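You operate a simulated robot arm through the tools that you are given. There is no shell and no other tool.

You are at the controls of a simulated robot arm. One attempt, no reset.

Task
Press the wet sheet on the grey felt in the paper press.
Fine: lean on the shut board till the sheet pales, open it wide, lay the felt back; leave the other felt.

Only the result counts: the job must be done as asked and must still hold three seconds after the hand-in. Knocking over, shifting, dropping, spilling or breaking anything else fails it. Flat cloth is picked up by pressing the open fingertips on it (5 to 10 N) and closing them slowly along it; thin cloth reads only 2 to 8 mm in the jaws.

Robot
A 5-joint arm with a two-finger parallel gripper, fixed in place. Base frame: the origin is at the foot of the arm, x ahead of it, y to its left, z up; the work surface is at about z = 0.74. Lengths are in m, angles in rad, forces in N, time in s.
It reaches about 1.134 m from its shoulder. Its first joint turns from -2.601 to 2.601 rad. Payload 1.57 kg.
The tool frame sits at the grasp point between the pads (the TCP): z along the fingers, y along the line on which they close. The tips reach 0.03 m beyond it. Largest opening 0.11 m; finger width 0.024, thickness 0.012; the body of the gripper, 0.048 by 0.112 m, starts 0.078 m behind the TCP.
Orientation is told as [roll, pitch, yaw] about the base's x, y, z axes, in that order, counted from this pose: with the fingers straight down and closing along the base's y, the tool's x points along the base's -x, its y along +y and its z along -z.

Tools
- The arm moves only by the tool servo_tool. Its argument "steps" is a list of rows, each a list of 7 numbers: the opening, from 0 (shut) to 1 (fully open), then the shift along the tool's x, y, z in m, then the turn, a rotation vector about the tool's x, y, z in rad. In form: [[jaw, x, y, z, ax, ay, az], ...]. A call has 1 to 20 rows; each row shifts and turns the commanded pose from where the row before left it, along the tool's axes as they then stand. A row lasts 0.2 s, in which the tool goes at most 0.05 m and 0.15 rad; a call with a longer step from one row to the next is refused whole, and so is a gripper value outside its range. Where a pose cannot be reached the arm comes as near as it can. A force on the tool above 90 N (or 10 N above the force at the start of the call, whichever is more), or a blocked arm, ends the call early, and 0.2 s more pass. Each finger travels about 0.072 m/s and halts on what it meets, pressing with about 43 N; the grip force reading is that of the motor and also rises with nothing between the fingers. The clock runs only during rows and for 0.2 s after the last one: add rows that do not move to give the fingers time. It gives the time, the measured TCP pose, the force on the tool (base axes), the opening and the grip force at its end, in the units of the frame above (readings bear some noise), with the torque about the TCP (base axes, N m) and any sound that the robot's microphone picked up.
- Cameras (640 x 400 px; columns grow to the right, rows downward): "scene" is fixed at [0.3957, -0.5034, 1.5125]; the picture's right is [-0.56, 0.83, 0.00], its down [0.75, 0.50, -0.43] and it looks along [-0.36, -0.24, -0.90] (base axes); focal length 334 px, centre (320, 200). "wrist" rides on the gripper at [0.07, 0.016, -0.141] in the tool frame; the picture's right is [-0.23, 0.97, 0.00], its down [-0.85, -0.20, -0.48] and it looks along [-0.47, -0.11, 0.88] (tool axes); focal length 222 px, centre (320, 200). There is no depth. A picture from a camera that has moved, and an enlarged one, comes with that camera's place and axes in the base frame and with its lens. The place of the scene camera against the robot may be out by one fixed shift of up to 0.025 m in any direction.
- camera(camera): a new picture of that camera. The clock stands still meanwhile.
- slide_trunk(by): slides the trunk up (or, below 0, down) by that many m; the arm rides with it, the base frame stays. It gives what a move gives, with no picture.
- zoom(camera, box): a new picture of the part [left, top, right, bottom] of that camera's present view, enlarged. The clock stands still meanwhile.
- sign_off(): hands the job in; it is judged then, once.

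Nothing tells you positions but the pictures and the camera data. Unless the task says otherwise, let go and move clear before handing in.

The tools are called after "Emit:" by a JSON object that holds its "op" and its "data". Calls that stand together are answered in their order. servo_tool: Moves the arm, as the interface text tells. Its arguments: {"type":"object","properties":{"steps":{"type":"array"}},"required":["steps"]} The other tools are called the same way: slide_trunk (by) slides the trunk up or down; camera (camera) takes a picture; zoom (camera, box) takes an enlarged picture of a part of a camera's view; sign_off () hands the job in.

At the start:

```text
t: 0.0
tool_pos: [0.1528, -0.5705, 1.0868]
ee_rot: [0.0, 0.001, -0.001]
wrist_force: [-0.6, -0.4, -0.2]
ft_torque: [0.0, -0.03, 0.01]
finger_gap: 0.1099
finger_force: 0.0
trunk travel left (down, up): [-0.82, 0.15]
```

scene: 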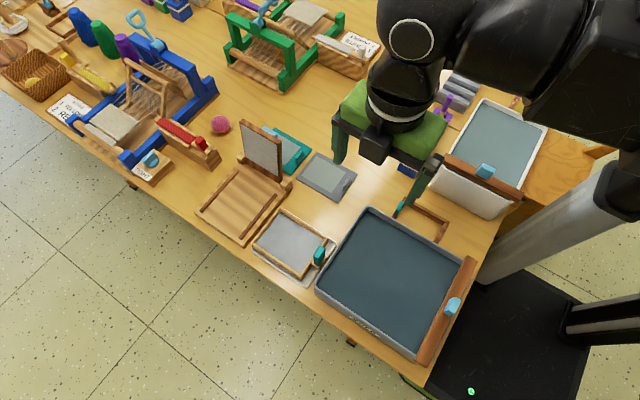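
wrist: 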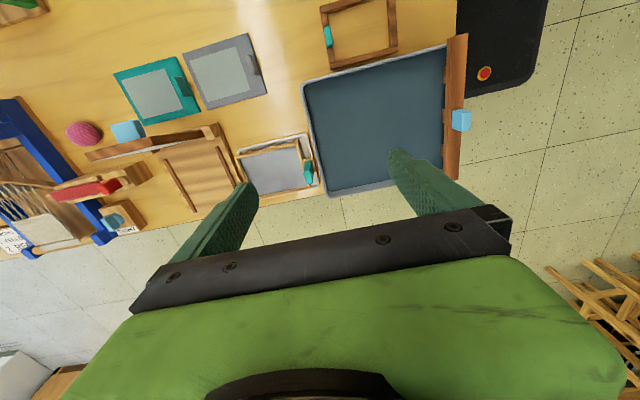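

The bench shows a hinged wooden paper press standing open, with a teal felt and a grey felt beside it, each carrying a sheet. I'll look closer before moving.

Emit:
{"op": "zoom", "data": {"camera": "scene", "box": [180, 100, 380, 260]}}

Emit:
{"op": "zoom", "data": {"camera": "wrist", "box": [60, 20, 320, 220]}}

```text
2.50 times, centred on (280, 180) of scene
camera zoom: at [0.3957, -0.5034, 1.5125], right [-0.56, 0.83, 0.0], down [0.75, 0.5, -0.43], along [-0.36, -0.24, -0.9], focal length 835 px, centre (420, 250)
```

zoom: 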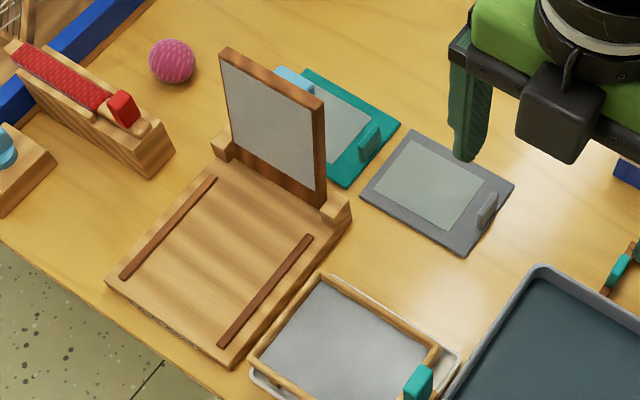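

```text
2.00 times, centred on (190, 120) of wrist
camera zoom: at [0.0814, -0.5539, 1.2291], right [0.23, 0.97, 0.0], down [0.85, -0.2, 0.48], along [0.47, -0.11, -0.88], focal length 444 px, centre (580, 360)
```

zoom: 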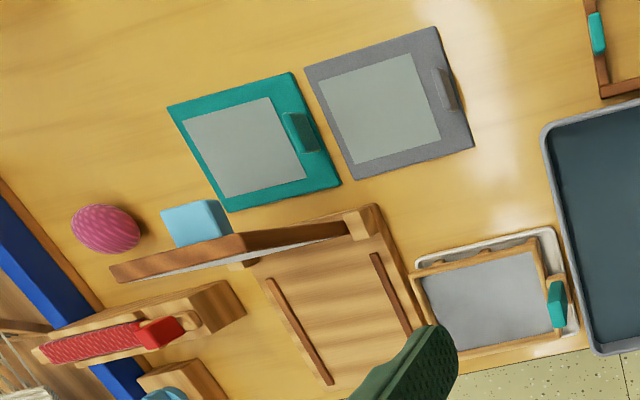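

The grey felt lies at about x 0.0–0.09, y −0.79 to −0.66, with its tab on the +y edge near (0.033, −0.675). The press base is at about x 0.12–0.32, y −0.93 to −0.78, hinged on its −x side. I'll move above the tab for a closer look.

Emit:
{"op": "servo_tool", "data": {"steps": [[1, 0.024, -0.021, 0.026, 0, 0, 0], [1, 0.024, -0.021, 0.026, 0, 0, 0], [1, 0.024, -0.021, 0.026, 0, 0, 0], [1, 0.024, -0.021, 0.026, 0, 0, 0], [1, 0.024, -0.021, 0.026, 0, 0, 0], [1, 0, 0, 0, 0, 0, 0]]}}

Emit:
{"op": "camera", "data": {"camera": "wrist"}}

Emit:
{"op": "camera", "data": {"camera": "scene"}}

```text
t: 1.4
tool_pos: [0.0321, -0.6766, 1.0877]
ee_rot: [-0.001, 0.001, 0.001]
wrist_force: [0.3, -0.5, -0.3]
ft_torque: [0.01, -0.03, 0.04]
finger_gap: 0.1099
finger_force: 0.0
out of reach, approached as far as the arm can: row 1, 2, 3, 4, 5
trunk travel left (down, up): [-0.82, 0.15]
```

```text
taken
camera wrist: at [-0.0391, -0.6599, 1.2291], right [0.23, 0.97, 0.0], down [0.86, -0.2, 0.48], along [0.47, -0.11, -0.88], focal length 222 px, centre (320, 200)
```

wrist: 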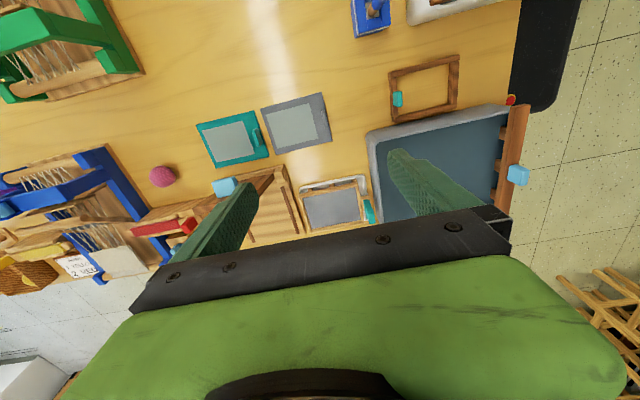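

```text
taken
```

scene: 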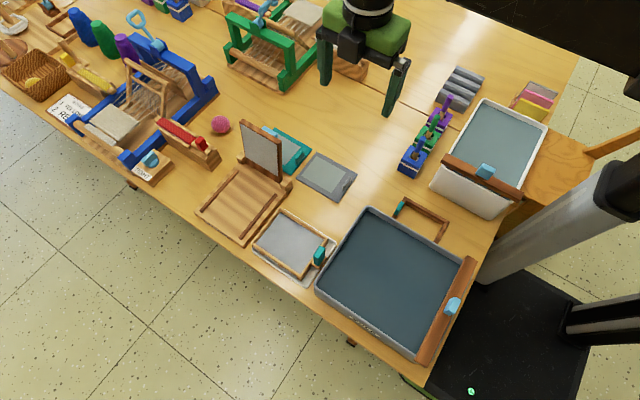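

The arm could not go lower from this shoulder height, so it only moved sideways. The felt still computes to a centre of about (0.034, −0.73). I'll lower the trunk next.

Emit:
{"op": "slide_trunk", "data": {"by": -0.17}}

Emit:
{"op": "camera", "data": {"camera": "wrist"}}

Emit:
{"op": "camera", "data": {"camera": "scene"}}

```text
t: 3.3
tool_pos: [0.0314, -0.6746, 0.9173]
ee_rot: [0.0, 0.0, 0.002]
wrist_force: [0.2, 0.0, -0.6]
ft_torque: [0.03, -0.02, 0.0]
finger_gap: 0.1097
finger_force: 0.0
trunk travel left (down, up): [-0.65, 0.32]
```

```text
taken
camera wrist: at [-0.0389, -0.6599, 1.0591], right [0.23, 0.97, 0.0], down [0.85, -0.2, 0.48], along [0.47, -0.11, -0.88], focal length 222 px, centre (320, 200)
```

wrist: 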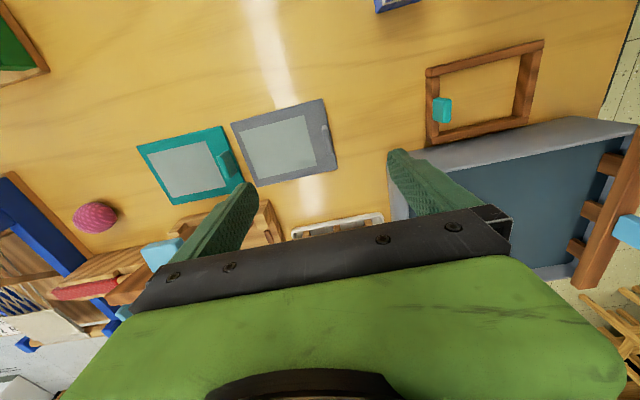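

```text
taken
```

scene: 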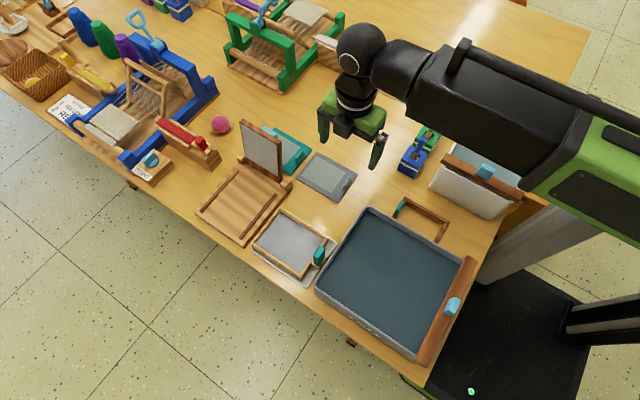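

I'm above the grey felt's tab edge at z 0.917. I'll zoom in on the tab to see whether it stands up.

Emit:
{"op": "zoom", "data": {"camera": "wrist", "box": [220, 80, 360, 200]}}

Emit:
{"op": "zoom", "data": {"camera": "scene", "box": [280, 140, 370, 210]}}

Emit:
{"op": "zoom", "data": {"camera": "scene", "box": [185, 110, 305, 250]}}

```text
3.33 times, centred on (290, 140) of wrist
camera zoom: at [-0.0389, -0.6599, 1.0591], right [0.23, 0.97, 0.0], down [0.85, -0.2, 0.48], along [0.47, -0.11, -0.88], focal length 740 px, centre (420, 400)
```

zoom: 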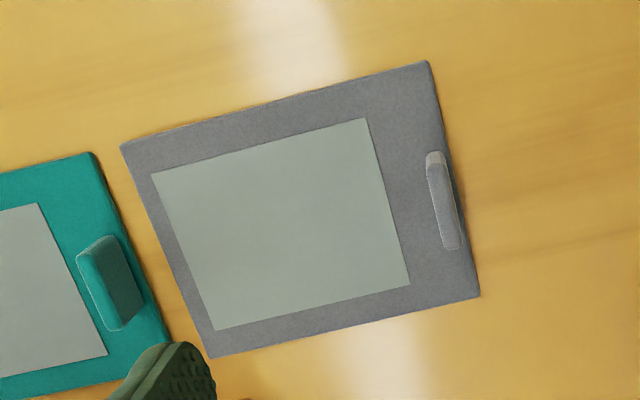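

```text
5.71 times, centred on (325, 175) of scene
camera zoom: at [0.3957, -0.5034, 1.5125], right [-0.56, 0.83, 0.0], down [0.75, 0.5, -0.43], along [-0.36, -0.24, -0.9], focal length 1908 px, centre (291, 343)
```

zoom: 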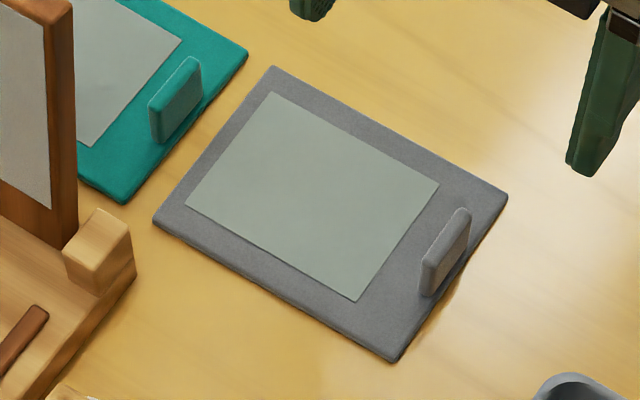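

```text
2.86 times, centred on (245, 180) of scene
camera zoom: at [0.3957, -0.5034, 1.5125], right [-0.56, 0.83, 0.0], down [0.75, 0.5, -0.43], along [-0.36, -0.24, -0.9], focal length 954 px, centre (534, 257)
```

zoom: 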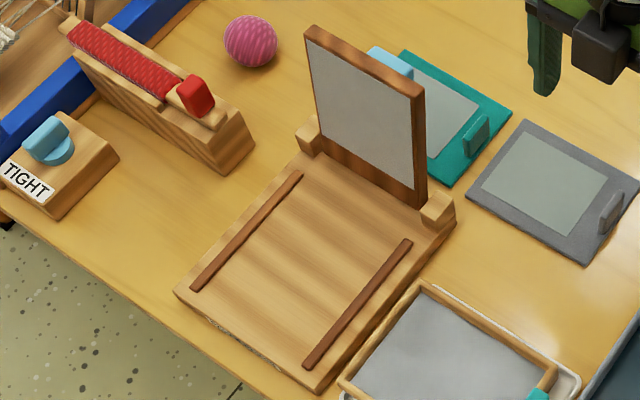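

The felts are stiff slabs with upright tabs. The grey tab is centred near (0.035, −0.668), about 3 cm tall, thin along y, so the present jaw direction suits it. I'll line up, narrow the jaws and start down.

Emit:
{"op": "servo_tool", "data": {"steps": [[0.35, -0.0036, 0.0066, 0.0, 0, 0, 0], [0.35, 0, 0, 0.03, 0, 0, 0], [0.35, 0, 0, 0.03, 0, 0, 0], [0.35, 0, 0, 0, 0, 0, 0]]}}

Emit:
{"op": "camera", "data": {"camera": "wrist"}}

```text
t: 4.3
tool_pos: [0.0357, -0.6683, 0.9162]
ee_rot: [0.002, -0.001, 0.0]
wrist_force: [0.5, 0.3, 0.2]
ft_torque: [0.02, -0.01, 0.0]
finger_gap: 0.0387
finger_force: 0.0
out of reach, approached as far as the arm can: row 2, 3
trunk travel left (down, up): [-0.65, 0.32]
```

```text
taken
camera wrist: at [-0.0354, -0.6532, 1.0591], right [0.23, 0.97, 0.0], down [0.86, -0.2, 0.48], along [0.47, -0.11, -0.88], focal length 222 px, centre (320, 200)
```

wrist: 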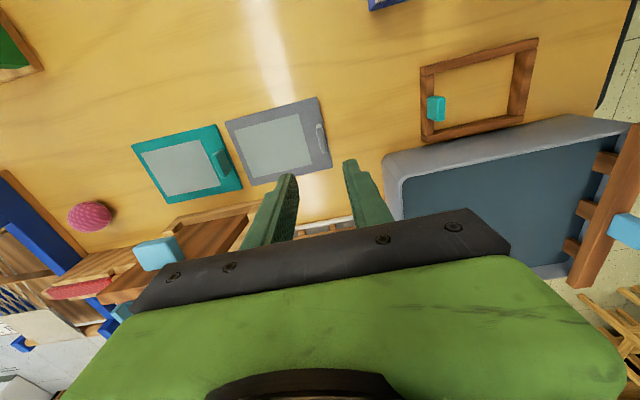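

The arm is at its lower limit here too, so the trunk has to do the descent. The fingers are lined up over the tab; I'll lower most of the way and check.

Emit:
{"op": "slide_trunk", "data": {"by": -0.1}}

Emit:
{"op": "zoom", "data": {"camera": "wrist", "box": [240, 60, 440, 220]}}

Emit:
{"op": "zoom", "data": {"camera": "scene", "box": [270, 110, 400, 220]}}

```text
t: 5.7
tool_pos: [0.0351, -0.6688, 0.8161]
ee_rot: [-0.001, 0.0, -0.001]
wrist_force: [0.1, 0.2, 0.1]
ft_torque: [0.03, 0.01, -0.01]
finger_gap: 0.0386
finger_force: 0.0
trunk travel left (down, up): [-0.55, 0.42]
```

```text
2.50 times, centred on (340, 140) of wrist
camera zoom: at [-0.0354, -0.6532, 0.9591], right [0.23, 0.97, 0.0], down [0.85, -0.2, 0.48], along [0.47, -0.11, -0.88], focal length 555 px, centre (270, 350)
```

zoom: 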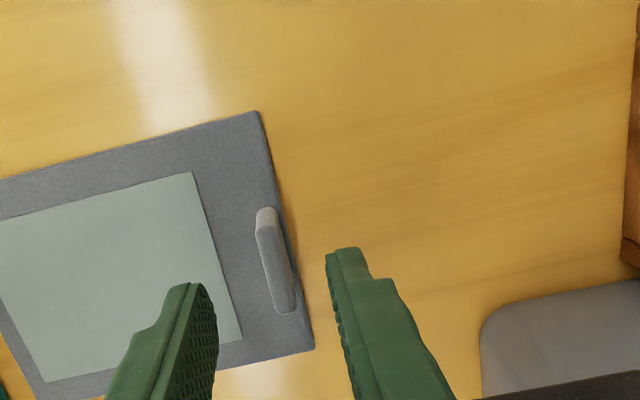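

```text
3.64 times, centred on (335, 165) of scene
camera zoom: at [0.3957, -0.5034, 1.5125], right [-0.56, 0.83, 0.0], down [0.75, 0.5, -0.43], along [-0.36, -0.24, -0.9], focal length 1214 px, centre (266, 327)
```

zoom: 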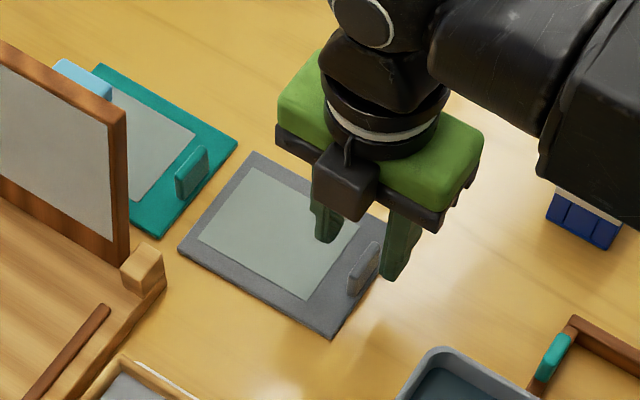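

The fingers straddle the tab evenly. I'll lower a further 3 cm and check clearance above the felt.

Emit:
{"op": "slide_trunk", "data": {"by": -0.03}}

Emit:
{"op": "zoom", "data": {"camera": "wrist", "box": [240, 60, 440, 220]}}

Emit:
{"op": "zoom", "data": {"camera": "scene", "box": [300, 130, 380, 210]}}

```text
t: 6.4
tool_pos: [0.0348, -0.6681, 0.7859]
ee_rot: [-0.001, 0.001, -0.001]
wrist_force: [-0.1, 0.5, -0.9]
ft_torque: [0.02, -0.01, 0.0]
finger_gap: 0.0384
finger_force: 0.1
trunk travel left (down, up): [-0.52, 0.45]
```

```text
2.50 times, centred on (340, 140) of wrist
camera zoom: at [-0.0353, -0.6532, 0.929], right [0.23, 0.97, 0.0], down [0.86, -0.2, 0.48], along [0.47, -0.11, -0.88], focal length 555 px, centre (270, 350)
```

zoom: 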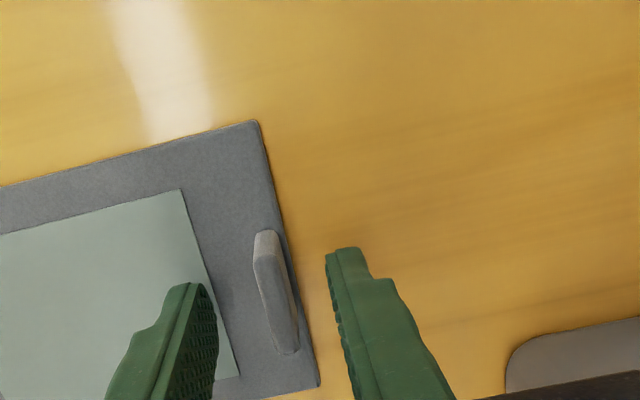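

```text
5.00 times, centred on (340, 170) of scene
camera zoom: at [0.3957, -0.5034, 1.5125], right [-0.56, 0.83, 0.0], down [0.75, 0.5, -0.43], along [-0.36, -0.24, -0.9], focal length 1670 px, centre (220, 350)
```

zoom: 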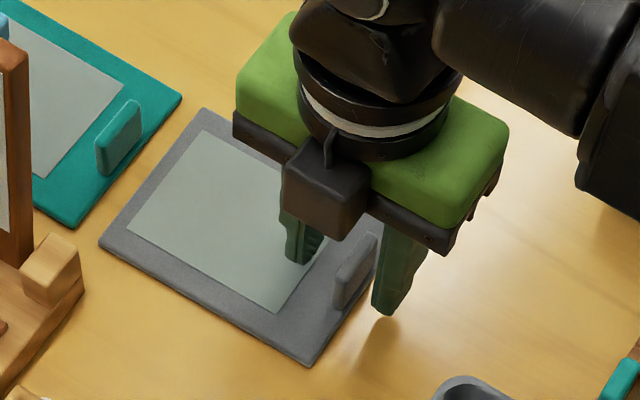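

The tips are about 1 cm above the bench with the tab between them. I'll lower 4 mm and close gently.

Emit:
{"op": "slide_trunk", "data": {"by": -0.004}}

Emit:
{"op": "servo_tool", "data": {"steps": [[0.25, 0, 0, 0, 0, 0, 0], [0.15, 0, 0, 0, 0, 0, 0], [0.1, 0, 0, 0, 0, 0, 0], [0.05, 0, 0, 0, 0, 0, 0], [0, 0, 0, 0, 0, 0, 0], [0, 0, 0, 0, 0, 0, 0]]}}

Emit:
{"op": "zoom", "data": {"camera": "wrist", "box": [200, 60, 400, 220]}}

Emit:
{"op": "zoom", "data": {"camera": "scene", "box": [300, 130, 380, 210]}}

```text
t: 6.9
tool_pos: [0.0353, -0.6692, 0.7819]
ee_rot: [0.0, 0.0, -0.001]
wrist_force: [0.4, 0.7, 0.8]
ft_torque: [-0.01, 0.03, 0.01]
finger_gap: 0.0386
finger_force: 0.0
trunk travel left (down, up): [-0.516, 0.454]
```

```text
t: 8.3
tool_pos: [0.0367, -0.6687, 0.7824]
ee_rot: [0.0, 0.0, 0.001]
wrist_force: [0.1, 1.0, 1.3]
ft_torque: [-0.02, 0.03, 0.01]
finger_gap: 0.0064
finger_force: 26.1
trunk travel left (down, up): [-0.516, 0.454]
```

```text
2.50 times, centred on (300, 140) of wrist
camera zoom: at [-0.0354, -0.6532, 0.9251], right [0.23, 0.97, 0.0], down [0.85, -0.2, 0.48], along [0.47, -0.11, -0.88], focal length 555 px, centre (370, 350)
```

zoom: 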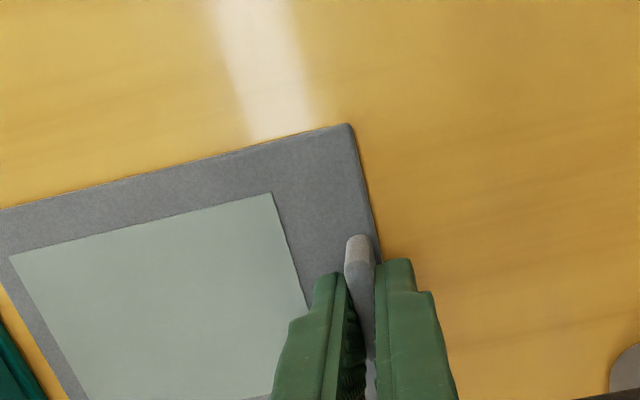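

```text
5.00 times, centred on (340, 170) of scene
camera zoom: at [0.3957, -0.5034, 1.5125], right [-0.56, 0.83, 0.0], down [0.75, 0.5, -0.43], along [-0.36, -0.24, -0.9], focal length 1670 px, centre (220, 350)
```

zoom: 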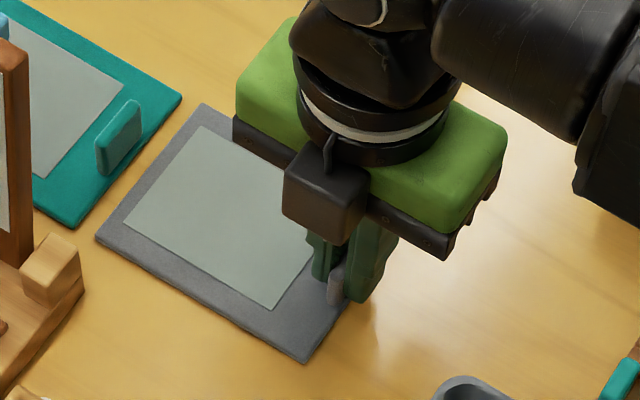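

The tab is gripped with a 6.4 mm reading. I'll lift straight up with the trunk and check that the felt hangs level.

Emit:
{"op": "slide_trunk", "data": {"by": 0.03}}

Emit:
{"op": "zoom", "data": {"camera": "scene", "box": [270, 110, 390, 210]}}

```text
t: 9.1
tool_pos: [0.0363, -0.6684, 0.8116]
ee_rot: [0.002, 0.002, 0.001]
wrist_force: [0.7, -0.3, 0.6]
ft_torque: [0.02, 0.01, 0.02]
finger_gap: 0.0069
finger_force: 26.2
trunk travel left (down, up): [-0.546, 0.424]
```

```text
4.00 times, centred on (330, 160) of scene
camera zoom: at [0.3957, -0.5034, 1.5125], right [-0.56, 0.83, 0.0], down [0.75, 0.5, -0.43], along [-0.36, -0.24, -0.9], focal length 1336 px, centre (280, 360)
```

zoom: 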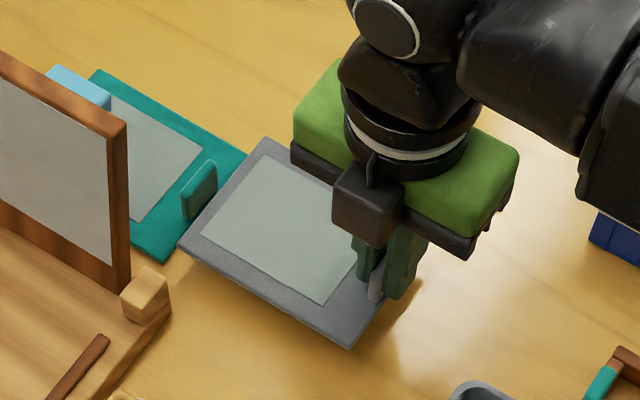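

The felt is off the bench and level. I'll lift it higher to clear the press lid.

Emit:
{"op": "slide_trunk", "data": {"by": 0.16}}

Emit:
{"op": "servo_tool", "data": {"steps": [[0, 0, 0, 0, 0, 0, 0.13], [0, 0, 0, 0, 0, 0, 0.13], [0, 0, 0, 0, 0, 0, 0.13], [0, 0, 0, 0, 0, 0, 0.13], [0, 0, 0, 0, 0, 0, 0.13], [0, 0, 0, 0, 0, 0, 0.13], [0, 0, 0, 0, 0, 0, 0.13], [0, 0, 0, 0, 0, 0, 0.13], [0, 0, 0, 0, 0, 0, 0.13], [0, 0, 0, 0, 0, 0, 0.13], [0, 0, 0, 0, 0, 0, 0.13], [0, 0, 0, 0, 0, 0, 0.1408], [0, 0, 0, 0, 0, 0, 0]]}}

Emit:
{"op": "camera", "data": {"camera": "scene"}}

Emit:
{"op": "camera", "data": {"camera": "wrist"}}

```text
t: 10.9
tool_pos: [0.0356, -0.6688, 0.9717]
ee_rot: [0.001, -0.001, -0.001]
wrist_force: [-0.7, 0.3, 0.1]
ft_torque: [0.02, 0.0, 0.02]
finger_gap: 0.0068
finger_force: 26.5
trunk travel left (down, up): [-0.706, 0.264]
```

```text
t: 13.7
tool_pos: [0.0367, -0.6685, 0.9728]
ee_rot: [-0.001, 0.0, -1.573]
wrist_force: [0.6, 0.1, -0.3]
ft_torque: [0.0, -0.02, 0.0]
finger_gap: 0.0068
finger_force: 26.0
trunk travel left (down, up): [-0.706, 0.264]
```

```text
taken
```

scene: 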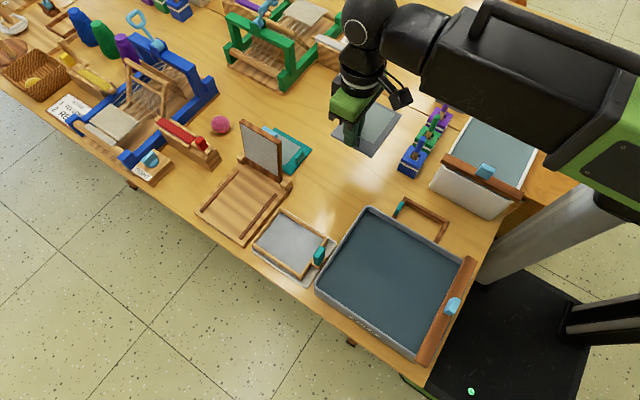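

```text
taken
camera wrist: at [0.0508, -0.6001, 1.1151], right [0.97, -0.23, 0.0], down [-0.2, -0.85, 0.48], along [-0.11, -0.47, -0.88], focal length 222 px, centre (320, 200)
```

wrist: 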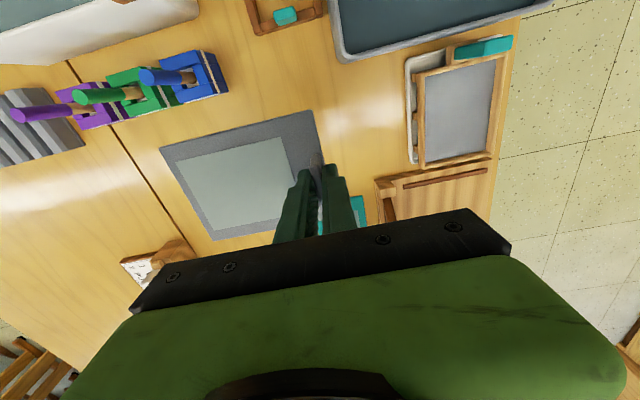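

The felt is turned so its tab faces +x. Next I'll swing around to the +x side ahead of the press and view the press from there.

Emit:
{"op": "servo_tool", "data": {"steps": [[0, 0, 0.04, 0, 0, 0, 0], [0, 0, 0.04, 0, 0, 0, 0], [0, 0, 0.04, 0, 0, 0, 0], [0, 0, 0.04, 0, 0, 0, 0], [0, 0, 0.04, 0, 0, 0, 0], [0, 0, 0.04, 0, 0, 0, 0], [0, 0, 0, 0, 0, 0, 0]]}}

Emit:
{"op": "camera", "data": {"camera": "wrist"}}

Emit:
{"op": "camera", "data": {"camera": "scene"}}

```text
t: 15.3
tool_pos: [0.2762, -0.6692, 0.9723]
ee_rot: [0.0, 0.0, -1.571]
wrist_force: [-0.3, 0.2, -0.8]
ft_torque: [-0.03, -0.04, 0.03]
finger_gap: 0.0066
finger_force: 26.6
trunk travel left (down, up): [-0.706, 0.264]
```

```text
taken
camera wrist: at [0.2911, -0.6001, 1.1151], right [0.97, -0.23, 0.0], down [-0.2, -0.85, 0.48], along [-0.11, -0.47, -0.88], focal length 222 px, centre (320, 200)
```

wrist: 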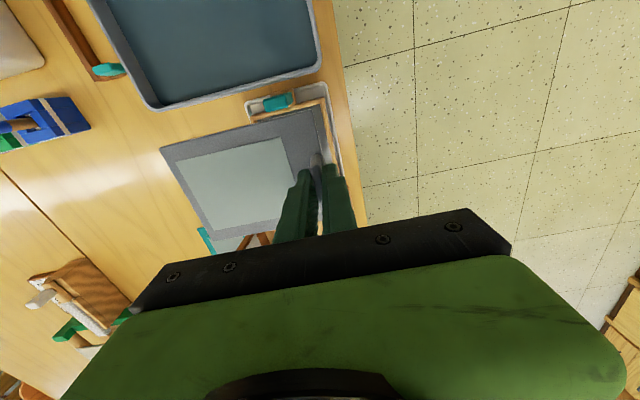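

```text
taken
```

scene: 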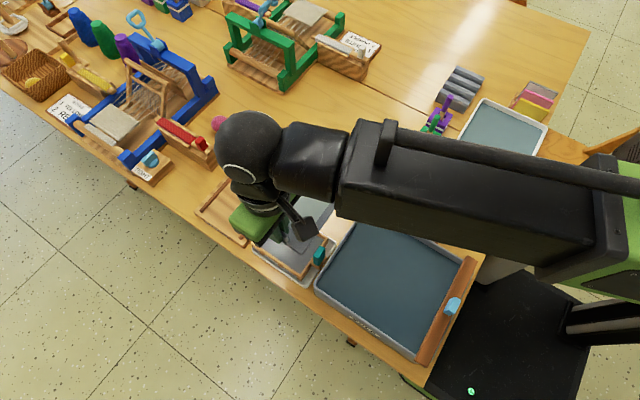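

From the pictures, the press base spans about x 0.118–0.305 and y −0.937 to −0.78. The felt should lie between the rails (x 0.16–0.30, y −0.916 to −0.802) with its tab just in front of the lid's edge, so I'll take the TCP to about (0.285, −0.859), staying high.

Emit:
{"op": "servo_tool", "data": {"steps": [[0, -0.038, 0.0018, 0, 0, 0, 0], [0, -0.038, 0.0018, 0, 0, 0, 0], [0, -0.038, 0.0018, 0, 0, 0, 0], [0, -0.038, 0.0018, 0, 0, 0, 0], [0, -0.038, 0.0018, 0, 0, 0, 0], [0, 0, 0, 0, 0, 0, 0]]}}

Emit:
{"op": "camera", "data": {"camera": "wrist"}}

Emit:
{"op": "zoom", "data": {"camera": "scene", "box": [160, 80, 320, 260]}}

```text
t: 16.7
tool_pos: [0.2833, -0.8603, 0.9725]
ee_rot: [0.0, 0.0, -1.57]
wrist_force: [-0.1, -0.2, -1.1]
ft_torque: [0.0, -0.02, 0.01]
finger_gap: 0.007
finger_force: 26.7
trunk travel left (down, up): [-0.706, 0.264]
```

```text
taken
camera wrist: at [0.2994, -0.7911, 1.1151], right [0.97, -0.23, 0.0], down [-0.2, -0.86, 0.48], along [-0.11, -0.47, -0.88], focal length 222 px, centre (320, 200)
```

wrist: 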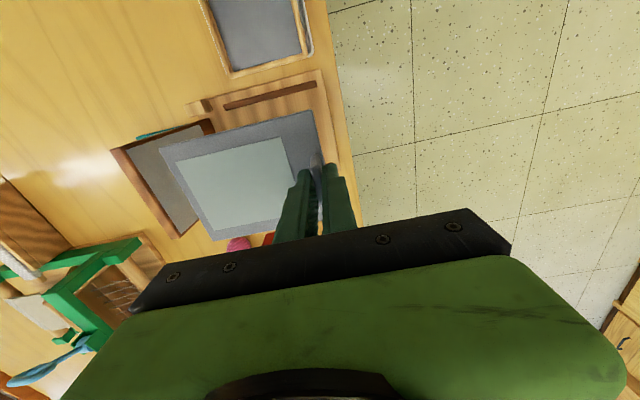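

```text
2.22 times, centred on (240, 170) of scene
camera zoom: at [0.3957, -0.5034, 1.5125], right [-0.56, 0.83, 0.0], down [0.75, 0.5, -0.43], along [-0.36, -0.24, -0.9], focal length 742 px, centre (498, 267)
```

zoom: 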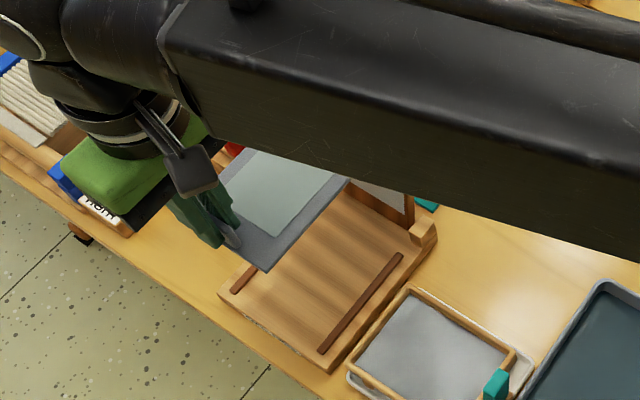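

The wrist view confirms the rails (inner edges about y −0.913 and −0.799, x 0.156–0.292), so the felt is already almost centred. I'll trim y by 3 mm and start lowering.

Emit:
{"op": "servo_tool", "data": {"steps": [[0, 0.003, 0.001, 0, 0, 0, 0], [0, 0, 0, 0, 0, 0, 0]]}}

Emit:
{"op": "slide_trunk", "data": {"by": -0.14}}

Emit:
{"op": "camera", "data": {"camera": "wrist"}}

Emit:
{"op": "zoom", "data": {"camera": "scene", "box": [160, 80, 320, 260]}}

```text
t: 17.3
tool_pos: [0.2854, -0.8567, 0.9732]
ee_rot: [0.0, 0.0, -1.57]
wrist_force: [-0.2, -0.8, 0.5]
ft_torque: [0.0, -0.05, -0.05]
finger_gap: 0.0071
finger_force: 26.4
trunk travel left (down, up): [-0.706, 0.264]
```

```text
t: 19.0
tool_pos: [0.2857, -0.8562, 0.8326]
ee_rot: [0.0, -0.001, -1.57]
wrist_force: [-0.2, 0.7, -0.2]
ft_torque: [-0.02, -0.02, 0.0]
finger_gap: 0.0066
finger_force: 26.3
trunk travel left (down, up): [-0.566, 0.404]
```

```text
taken
camera wrist: at [0.3007, -0.7876, 0.9751], right [0.97, -0.23, 0.0], down [-0.2, -0.86, 0.48], along [-0.11, -0.47, -0.88], focal length 222 px, centre (320, 200)
```

wrist: 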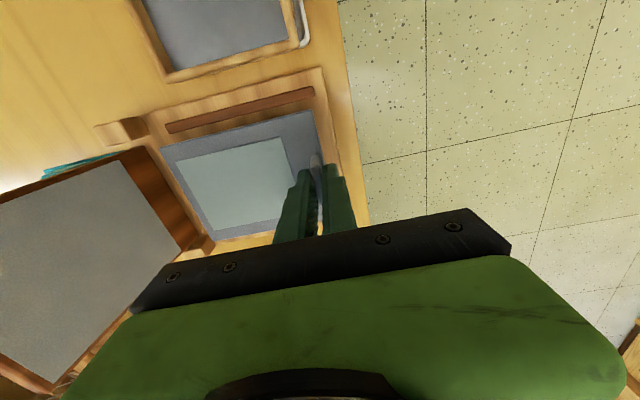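

```text
2.22 times, centred on (240, 170) of scene
camera zoom: at [0.3957, -0.5034, 1.5125], right [-0.56, 0.83, 0.0], down [0.75, 0.5, -0.43], along [-0.36, -0.24, -0.9], focal length 742 px, centre (498, 267)
```

zoom: 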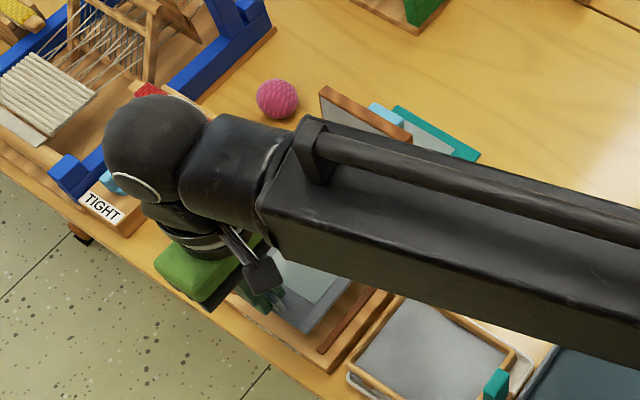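

The felt is over the bed between the rails, about 3 cm up. I'll keep lowering in small steps and watch the force.

Emit:
{"op": "slide_trunk", "data": {"by": -0.022}}

Emit:
{"op": "zoom", "data": {"camera": "wrist", "box": [120, 60, 360, 260]}}

Emit:
{"op": "servo_tool", "data": {"steps": [[0, 0, 0, 0.003, 0, 0, 0], [0, 0, 0, 0, 0, 0, 0]]}}

```text
t: 19.7
tool_pos: [0.2866, -0.8575, 0.8113]
ee_rot: [-0.001, -0.001, -1.571]
wrist_force: [0.2, 0.1, -0.1]
ft_torque: [0.0, -0.01, 0.01]
finger_gap: 0.0069
finger_force: 26.3
trunk travel left (down, up): [-0.544, 0.426]
```

```text
2.00 times, centred on (240, 160) of wrist
camera zoom: at [0.3007, -0.7876, 0.9531], right [0.97, -0.23, 0.0], down [-0.2, -0.86, 0.48], along [-0.11, -0.47, -0.88], focal length 444 px, centre (480, 280)
```

zoom: 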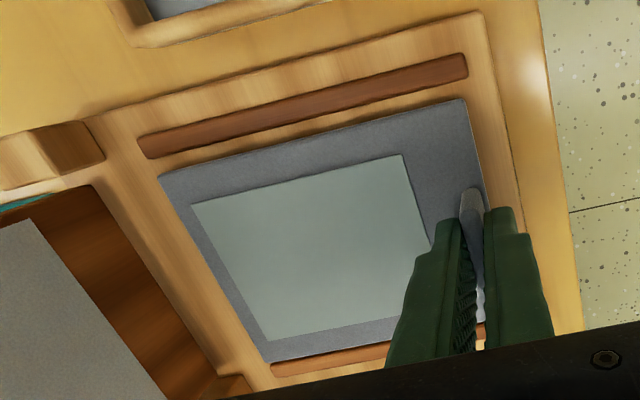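

```text
t: 20.3
tool_pos: [0.2845, -0.8562, 0.8106]
ee_rot: [-0.001, 0.0, -1.569]
wrist_force: [-0.7, 0.0, 0.0]
ft_torque: [0.01, -0.02, -0.01]
finger_gap: 0.0066
finger_force: 26.5
trunk travel left (down, up): [-0.544, 0.426]
```

The felt sits neatly between both rails with a little margin on each side. I'll continue down gently.

Emit:
{"op": "servo_tool", "data": {"steps": [[0, 0, 0, 0.004, 0, 0, 0], [0, 0, 0, 0, 0, 0, 0]]}}

Emit:
{"op": "zoom", "data": {"camera": "wrist", "box": [120, 60, 360, 260]}}

```text
t: 20.9
tool_pos: [0.2867, -0.8557, 0.8109]
ee_rot: [0.001, 0.001, -1.57]
wrist_force: [0.7, 1.1, -0.2]
ft_torque: [-0.04, -0.02, 0.02]
finger_gap: 0.0066
finger_force: 26.2
out of reach, approached as far as the arm can: row 1
trunk travel left (down, up): [-0.544, 0.426]
```

```text
2.00 times, centred on (240, 160) of wrist
camera zoom: at [0.3007, -0.7877, 0.9531], right [0.97, -0.23, 0.0], down [-0.2, -0.86, 0.48], along [-0.11, -0.47, -0.88], focal length 444 px, centre (480, 280)
```

zoom: 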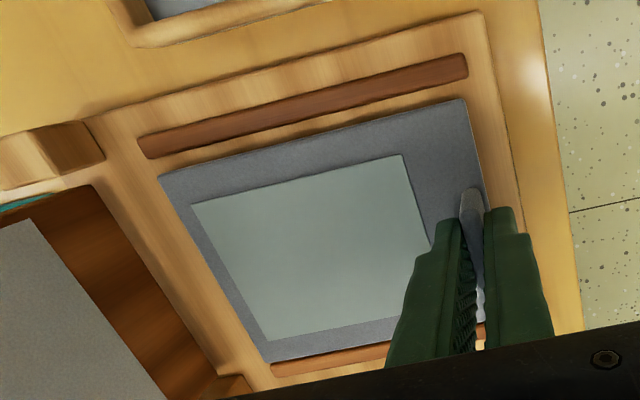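

The arm itself won't go below its present height relative to the trunk, so the trunk does the lowering.

Emit:
{"op": "slide_trunk", "data": {"by": -0.005}}

Emit:
{"op": "slide_trunk", "data": {"by": -0.003}}

Emit:
{"op": "zoom", "data": {"camera": "wrist", "box": [120, 60, 360, 260]}}

```text
t: 21.4
tool_pos: [0.2849, -0.856, 0.8051]
ee_rot: [0.001, 0.0, -1.57]
wrist_force: [0.3, 1.4, -0.2]
ft_torque: [-0.01, 0.03, 0.0]
finger_gap: 0.0066
finger_force: 26.4
trunk travel left (down, up): [-0.539, 0.431]
```

```text
t: 21.9
tool_pos: [0.2861, -0.8574, 0.8036]
ee_rot: [0.001, -0.001, -1.57]
wrist_force: [0.8, -0.2, 0.5]
ft_torque: [-0.02, -0.03, 0.0]
finger_gap: 0.007
finger_force: 26.3
trunk travel left (down, up): [-0.536, 0.434]
```

```text
2.00 times, centred on (240, 160) of wrist
camera zoom: at [0.3006, -0.7876, 0.9452], right [0.97, -0.23, 0.0], down [-0.2, -0.86, 0.48], along [-0.11, -0.47, -0.88], focal length 444 px, centre (480, 280)
```

zoom: 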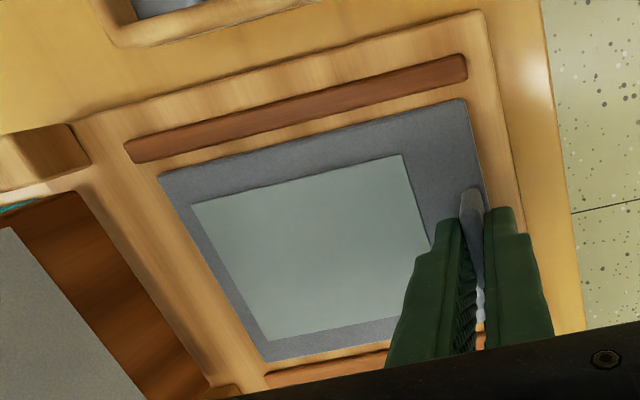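

No contact yet. I'll carry on in 2–3 mm steps.

Emit:
{"op": "slide_trunk", "data": {"by": -0.003}}

Emit:
{"op": "slide_trunk", "data": {"by": -0.003}}

Emit:
{"op": "zoom", "data": {"camera": "wrist", "box": [120, 60, 360, 260]}}

```text
t: 22.4
tool_pos: [0.285, -0.8563, 0.8028]
ee_rot: [0.002, -0.004, -1.57]
wrist_force: [4.2, -10.3, 33.5]
ft_torque: [-0.22, 0.06, 0.05]
finger_gap: 0.0068
finger_force: 26.2
trunk travel left (down, up): [-0.533, 0.437]
```

```text
t: 23.0
tool_pos: [0.2863, -0.8546, 0.7986]
ee_rot: [-0.001, -0.002, -1.572]
wrist_force: [3.4, -3.3, 31.4]
ft_torque: [-0.2, 0.1, 0.13]
finger_gap: 0.0068
finger_force: 26.2
trunk travel left (down, up): [-0.53, 0.44]
```

```text
2.00 times, centred on (240, 160) of wrist
camera zoom: at [0.3002, -0.7855, 0.9412], right [0.97, -0.23, 0.0], down [-0.2, -0.85, 0.48], along [-0.11, -0.47, -0.88], focal length 444 px, centre (480, 280)
```

zoom: 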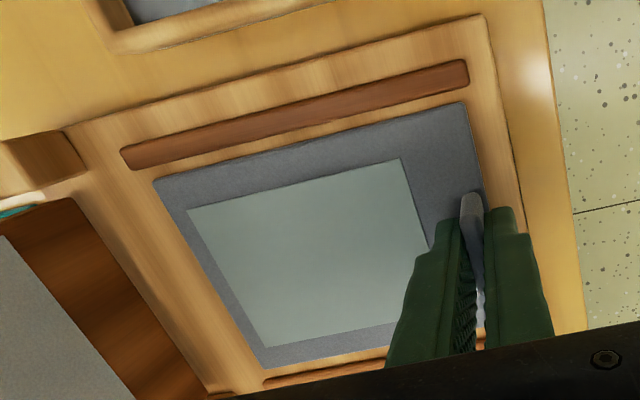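

The felt has touched down on the bed. I'll ease the pressure, open the fingers slightly, then raise.

Emit:
{"op": "slide_trunk", "data": {"by": 0.003}}

Emit:
{"op": "servo_tool", "data": {"steps": [[0.1, 0, 0, 0, 0, 0, 0], [0.16, 0, 0, 0, 0, 0, 0], [0.16, 0, 0, 0, 0, 0, 0]]}}

Emit:
{"op": "zoom", "data": {"camera": "wrist", "box": [120, 60, 360, 260]}}

```text
t: 23.5
tool_pos: [0.2851, -0.8569, 0.7993]
ee_rot: [-0.002, -0.001, -1.571]
wrist_force: [0.4, 0.3, 0.0]
ft_torque: [0.02, -0.03, 0.02]
finger_gap: 0.0068
finger_force: 26.2
trunk travel left (down, up): [-0.533, 0.437]
```

```text
t: 24.3
tool_pos: [0.2852, -0.8562, 0.7995]
ee_rot: [0.0, 0.0, -1.57]
wrist_force: [0.4, 1.0, -1.2]
ft_torque: [-0.01, 0.02, 0.02]
finger_gap: 0.0176
finger_force: 0.1
trunk travel left (down, up): [-0.533, 0.437]
```

```text
2.00 times, centred on (240, 160) of wrist
camera zoom: at [0.3007, -0.7877, 0.9421], right [0.97, -0.23, 0.0], down [-0.2, -0.86, 0.48], along [-0.11, -0.47, -0.88], focal length 444 px, centre (480, 280)
```

zoom: 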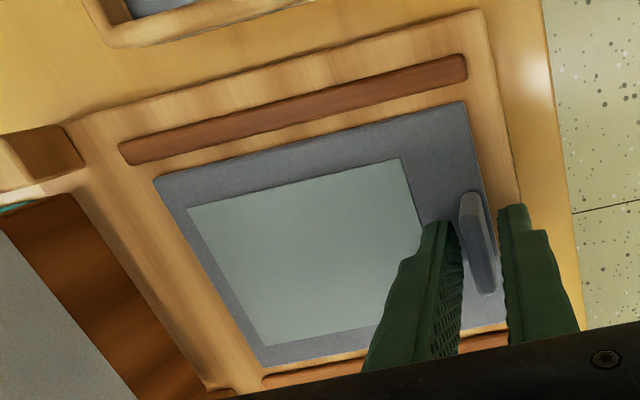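

The felt is released on the bed between the rails. I'll raise and take a look at the lid and handle.

Emit:
{"op": "slide_trunk", "data": {"by": 0.2}}

Emit:
{"op": "camera", "data": {"camera": "wrist"}}

Emit:
{"op": "zoom", "data": {"camera": "scene", "box": [160, 80, 320, 260]}}

```text
t: 26.4
tool_pos: [0.2856, -0.8569, 0.999]
ee_rot: [-0.001, 0.0, -1.569]
wrist_force: [0.1, -0.3, 0.2]
ft_torque: [0.01, 0.0, 0.01]
finger_gap: 0.0176
finger_force: 0.1
trunk travel left (down, up): [-0.733, 0.237]
```

```text
taken
camera wrist: at [0.3006, -0.7877, 1.142], right [0.97, -0.23, 0.0], down [-0.2, -0.86, 0.48], along [-0.11, -0.47, -0.88], focal length 222 px, centre (320, 200)
```

wrist: 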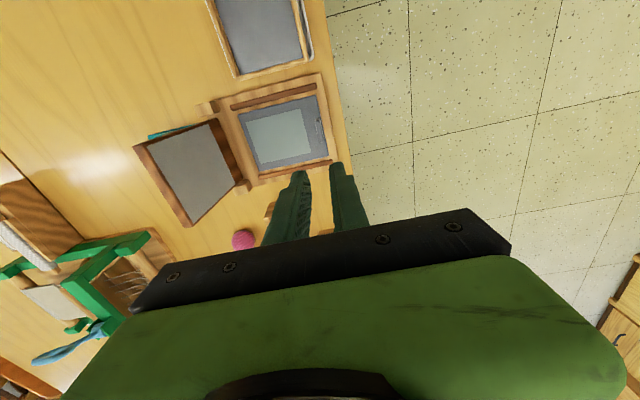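

```text
2.22 times, centred on (240, 170) of scene
camera zoom: at [0.3957, -0.5034, 1.5125], right [-0.56, 0.83, 0.0], down [0.75, 0.5, -0.43], along [-0.36, -0.24, -0.9], focal length 742 px, centre (498, 267)
```

zoom: 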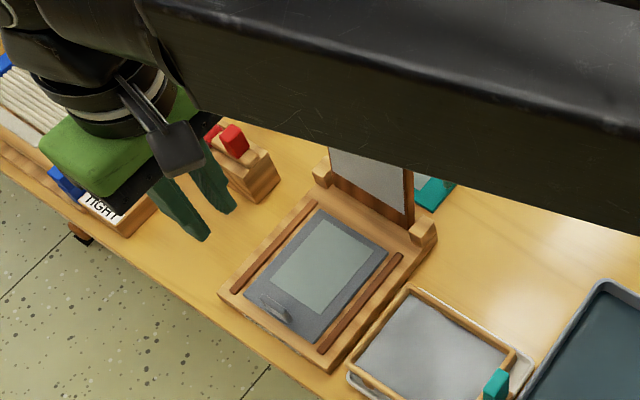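

The felt with its sheet is nicely seated. Next I'll raise a little, turn the jaws back to close along y, and move behind the lid to see the blue handle.

Emit:
{"op": "slide_trunk", "data": {"by": 0.05}}

Emit:
{"op": "servo_tool", "data": {"steps": [[0.6, 0, 0, 0, 0, 0, -0.1309], [0.6, 0, 0, 0, 0, 0, -0.1309], [0.6, 0, 0, 0, 0, 0, -0.1309], [0.6, 0, 0, 0, 0, 0, -0.1309], [0.6, 0, 0, 0, 0, 0, -0.1309], [0.6, 0, 0, 0, 0, 0, -0.1309], [0.6, 0, 0, 0, 0, 0, -0.1309], [0.6, 0, 0, 0, 0, 0, -0.1309], [0.6, 0, 0, 0, 0, 0, -0.1309], [0.6, 0, 0, 0, 0, 0, -0.1309], [0.6, 0, 0, 0, 0, 0, -0.1309], [0.6, 0, 0, 0, 0, 0, -0.1309], [0.6, 0.045, 0.01, 0, 0, 0, 0], [0.6, 0.045, 0.01, 0, 0, 0, 0], [0.6, 0.045, 0.01, 0, 0, 0, 0], [0.6, 0.045, 0.01, 0, 0, 0, 0], [0.6, 0.045, 0.01, 0, 0, 0, 0], [0.6, 0.04, 0.007, 0, 0, 0, 0], [0.6, 0, 0, 0, 0, 0, 0]]}}

Emit:
{"op": "camera", "data": {"camera": "wrist"}}

Emit:
{"op": "zoom", "data": {"camera": "scene", "box": [160, 80, 320, 260]}}

```text
t: 27.4
tool_pos: [0.286, -0.8575, 1.0495]
ee_rot: [-0.001, 0.0, -1.57]
wrist_force: [-0.4, -0.5, 0.8]
ft_torque: [0.03, 0.02, -0.03]
finger_gap: 0.0175
finger_force: 0.1
trunk travel left (down, up): [-0.783, 0.187]
```

```text
t: 31.4
tool_pos: [0.0207, -0.7999, 1.0495]
ee_rot: [0.001, -0.001, 0.0]
wrist_force: [-0.1, -1.1, 0.4]
ft_torque: [0.0, 0.02, 0.01]
finger_gap: 0.0662
finger_force: 0.1
trunk travel left (down, up): [-0.783, 0.187]
```

```text
taken
camera wrist: at [-0.0505, -0.7848, 1.192], right [0.23, 0.97, 0.0], down [0.86, -0.2, 0.48], along [0.47, -0.11, -0.88], focal length 222 px, centre (320, 200)
```

wrist: 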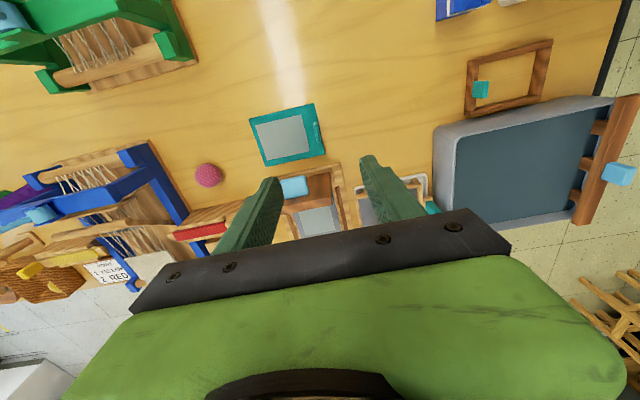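

```text
2.22 times, centred on (240, 170) of scene
camera zoom: at [0.3957, -0.5034, 1.5125], right [-0.56, 0.83, 0.0], down [0.75, 0.5, -0.43], along [-0.36, -0.24, -0.9], focal length 742 px, centre (498, 267)
```

zoom: 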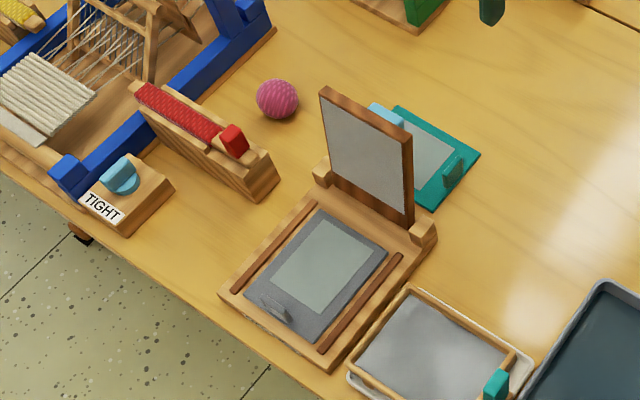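

Emit:
{"op": "zoom", "data": {"camera": "wrist", "box": [250, 130, 370, 240]}}

Emit:
{"op": "zoom", "data": {"camera": "scene", "box": [220, 105, 300, 195]}}

```text
3.64 times, centred on (310, 185) of wrist
camera zoom: at [-0.0505, -0.7848, 1.192], right [0.23, 0.97, 0.0], down [0.86, -0.2, 0.48], along [0.47, -0.11, -0.88], focal length 808 px, centre (356, 254)
```

zoom: 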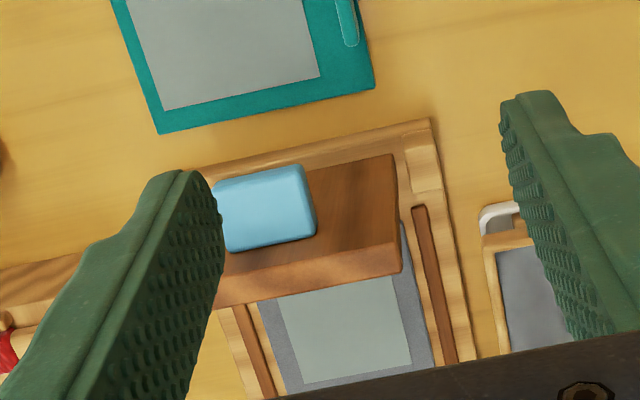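

```text
4.44 times, centred on (260, 150) of scene
camera zoom: at [0.3957, -0.5034, 1.5125], right [-0.56, 0.83, 0.0], down [0.75, 0.5, -0.43], along [-0.36, -0.24, -0.9], focal length 1484 px, centre (587, 422)
```

zoom: 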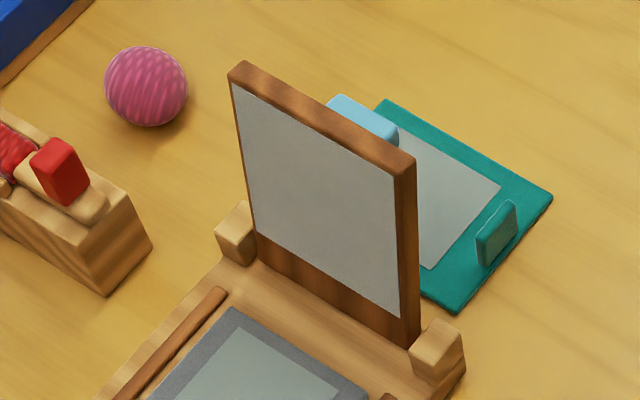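

I can see the blue handle on the lid's back face, roughly y −0.88 to −0.837, x 0.075–0.105, its top at z about 0.875. I'll zoom in to judge its thickness.

Emit:
{"op": "zoom", "data": {"camera": "wrist", "box": [284, 165, 334, 215]}}

Emit:
{"op": "zoom", "data": {"camera": "scene", "box": [195, 135, 235, 165]}}

```text
8.00 times, centred on (309, 190) of wrist
camera zoom: at [-0.0505, -0.7848, 1.192], right [0.23, 0.97, 0.0], down [0.86, -0.2, 0.48], along [0.47, -0.11, -0.88], focal length 1777 px, centre (408, 280)
```

zoom: 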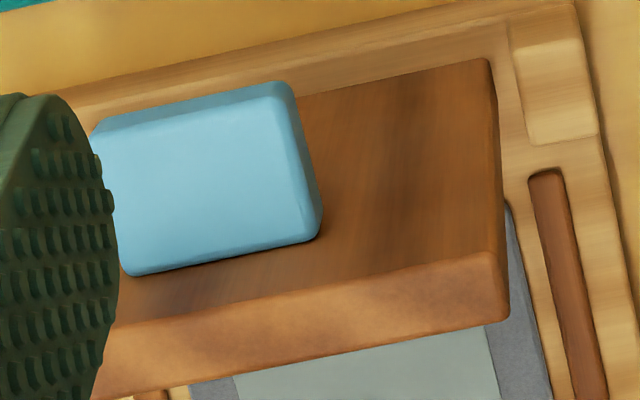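

```text
13.33 times, centred on (215, 150) of scene
camera zoom: at [0.3957, -0.5034, 1.5125], right [-0.56, 0.83, 0.0], down [0.75, 0.5, -0.43], along [-0.36, -0.24, -0.9], focal length 4452 px, centre (1720, 867)
```

zoom: 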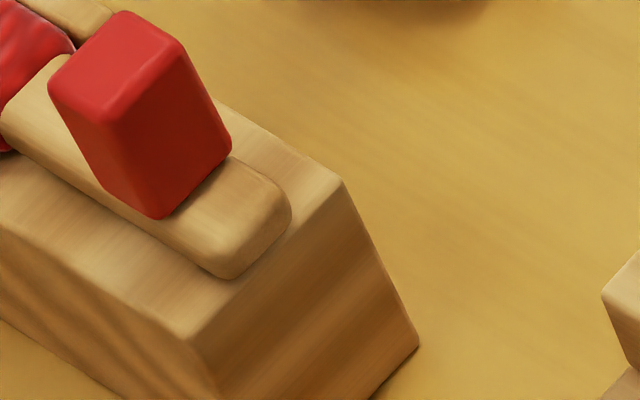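

The handle is about 43 mm wide along y, 30 mm deep and 16 mm thick, and the hinge sits near (x 0.122, z 0.778). I plan to pinch the handle along y and carry the lid round its arc, letting the handle pivot in the pads. First I'll go above it.

Emit:
{"op": "servo_tool", "data": {"steps": [[0.6, -0.02, -0.0195, 0, 0, 0, 0], [0.6, -0.02, -0.0195, 0, 0, 0, 0], [0.6, -0.0203, -0.0195, 0, 0, 0, 0], [0.6, 0, 0, 0, 0, 0, 0]]}}

Emit:
{"op": "slide_trunk", "data": {"by": -0.1}}

Emit:
{"op": "camera", "data": {"camera": "wrist"}}

Emit:
{"op": "zoom", "data": {"camera": "scene", "box": [210, 80, 330, 200]}}

```text
t: 32.4
tool_pos: [0.0808, -0.8598, 1.0498]
ee_rot: [0.0, 0.0, -0.001]
wrist_force: [0.0, -0.2, -0.8]
ft_torque: [-0.03, -0.01, 0.02]
finger_gap: 0.066
finger_force: 0.1
trunk travel left (down, up): [-0.783, 0.187]
```

```text
t: 33.7
tool_pos: [0.0818, -0.8591, 0.9507]
ee_rot: [0.002, -0.002, 0.0]
wrist_force: [0.4, 0.4, -0.3]
ft_torque: [-0.01, 0.0, 0.0]
finger_gap: 0.066
finger_force: 0.0
trunk travel left (down, up): [-0.683, 0.287]
```

```text
taken
camera wrist: at [0.0098, -0.843, 1.0921], right [0.23, 0.97, 0.0], down [0.85, -0.2, 0.48], along [0.47, -0.11, -0.88], focal length 222 px, centre (320, 200)
```

wrist: 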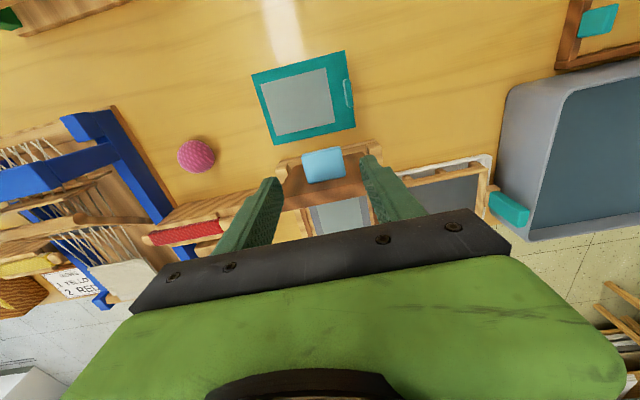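

```text
3.33 times, centred on (270, 140) of scene
camera zoom: at [0.3957, -0.5034, 1.5125], right [-0.56, 0.83, 0.0], down [0.75, 0.5, -0.43], along [-0.36, -0.24, -0.9], focal length 1113 px, centre (487, 400)
```

zoom: 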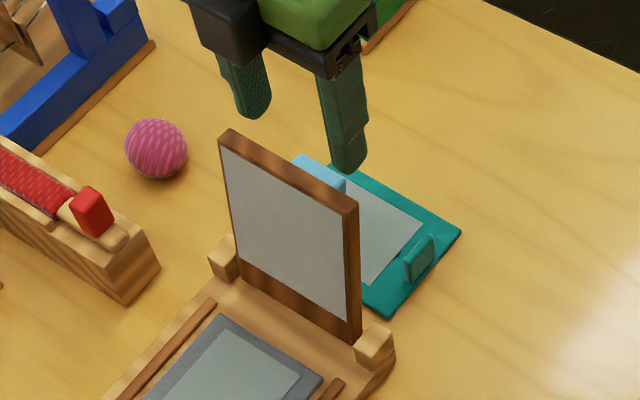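

Emit:
{"op": "zoom", "data": {"camera": "wrist", "box": [260, 130, 400, 240]}}

```text
3.64 times, centred on (330, 185) of wrist
camera zoom: at [0.0098, -0.843, 1.0921], right [0.23, 0.97, 0.0], down [0.85, -0.2, 0.48], along [0.47, -0.11, -0.88], focal length 808 px, centre (284, 254)
```

zoom: 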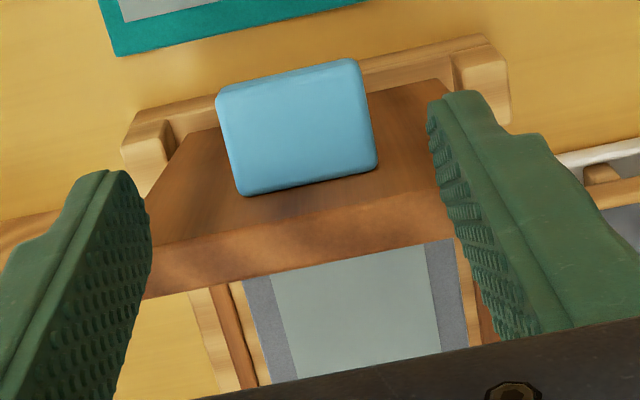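

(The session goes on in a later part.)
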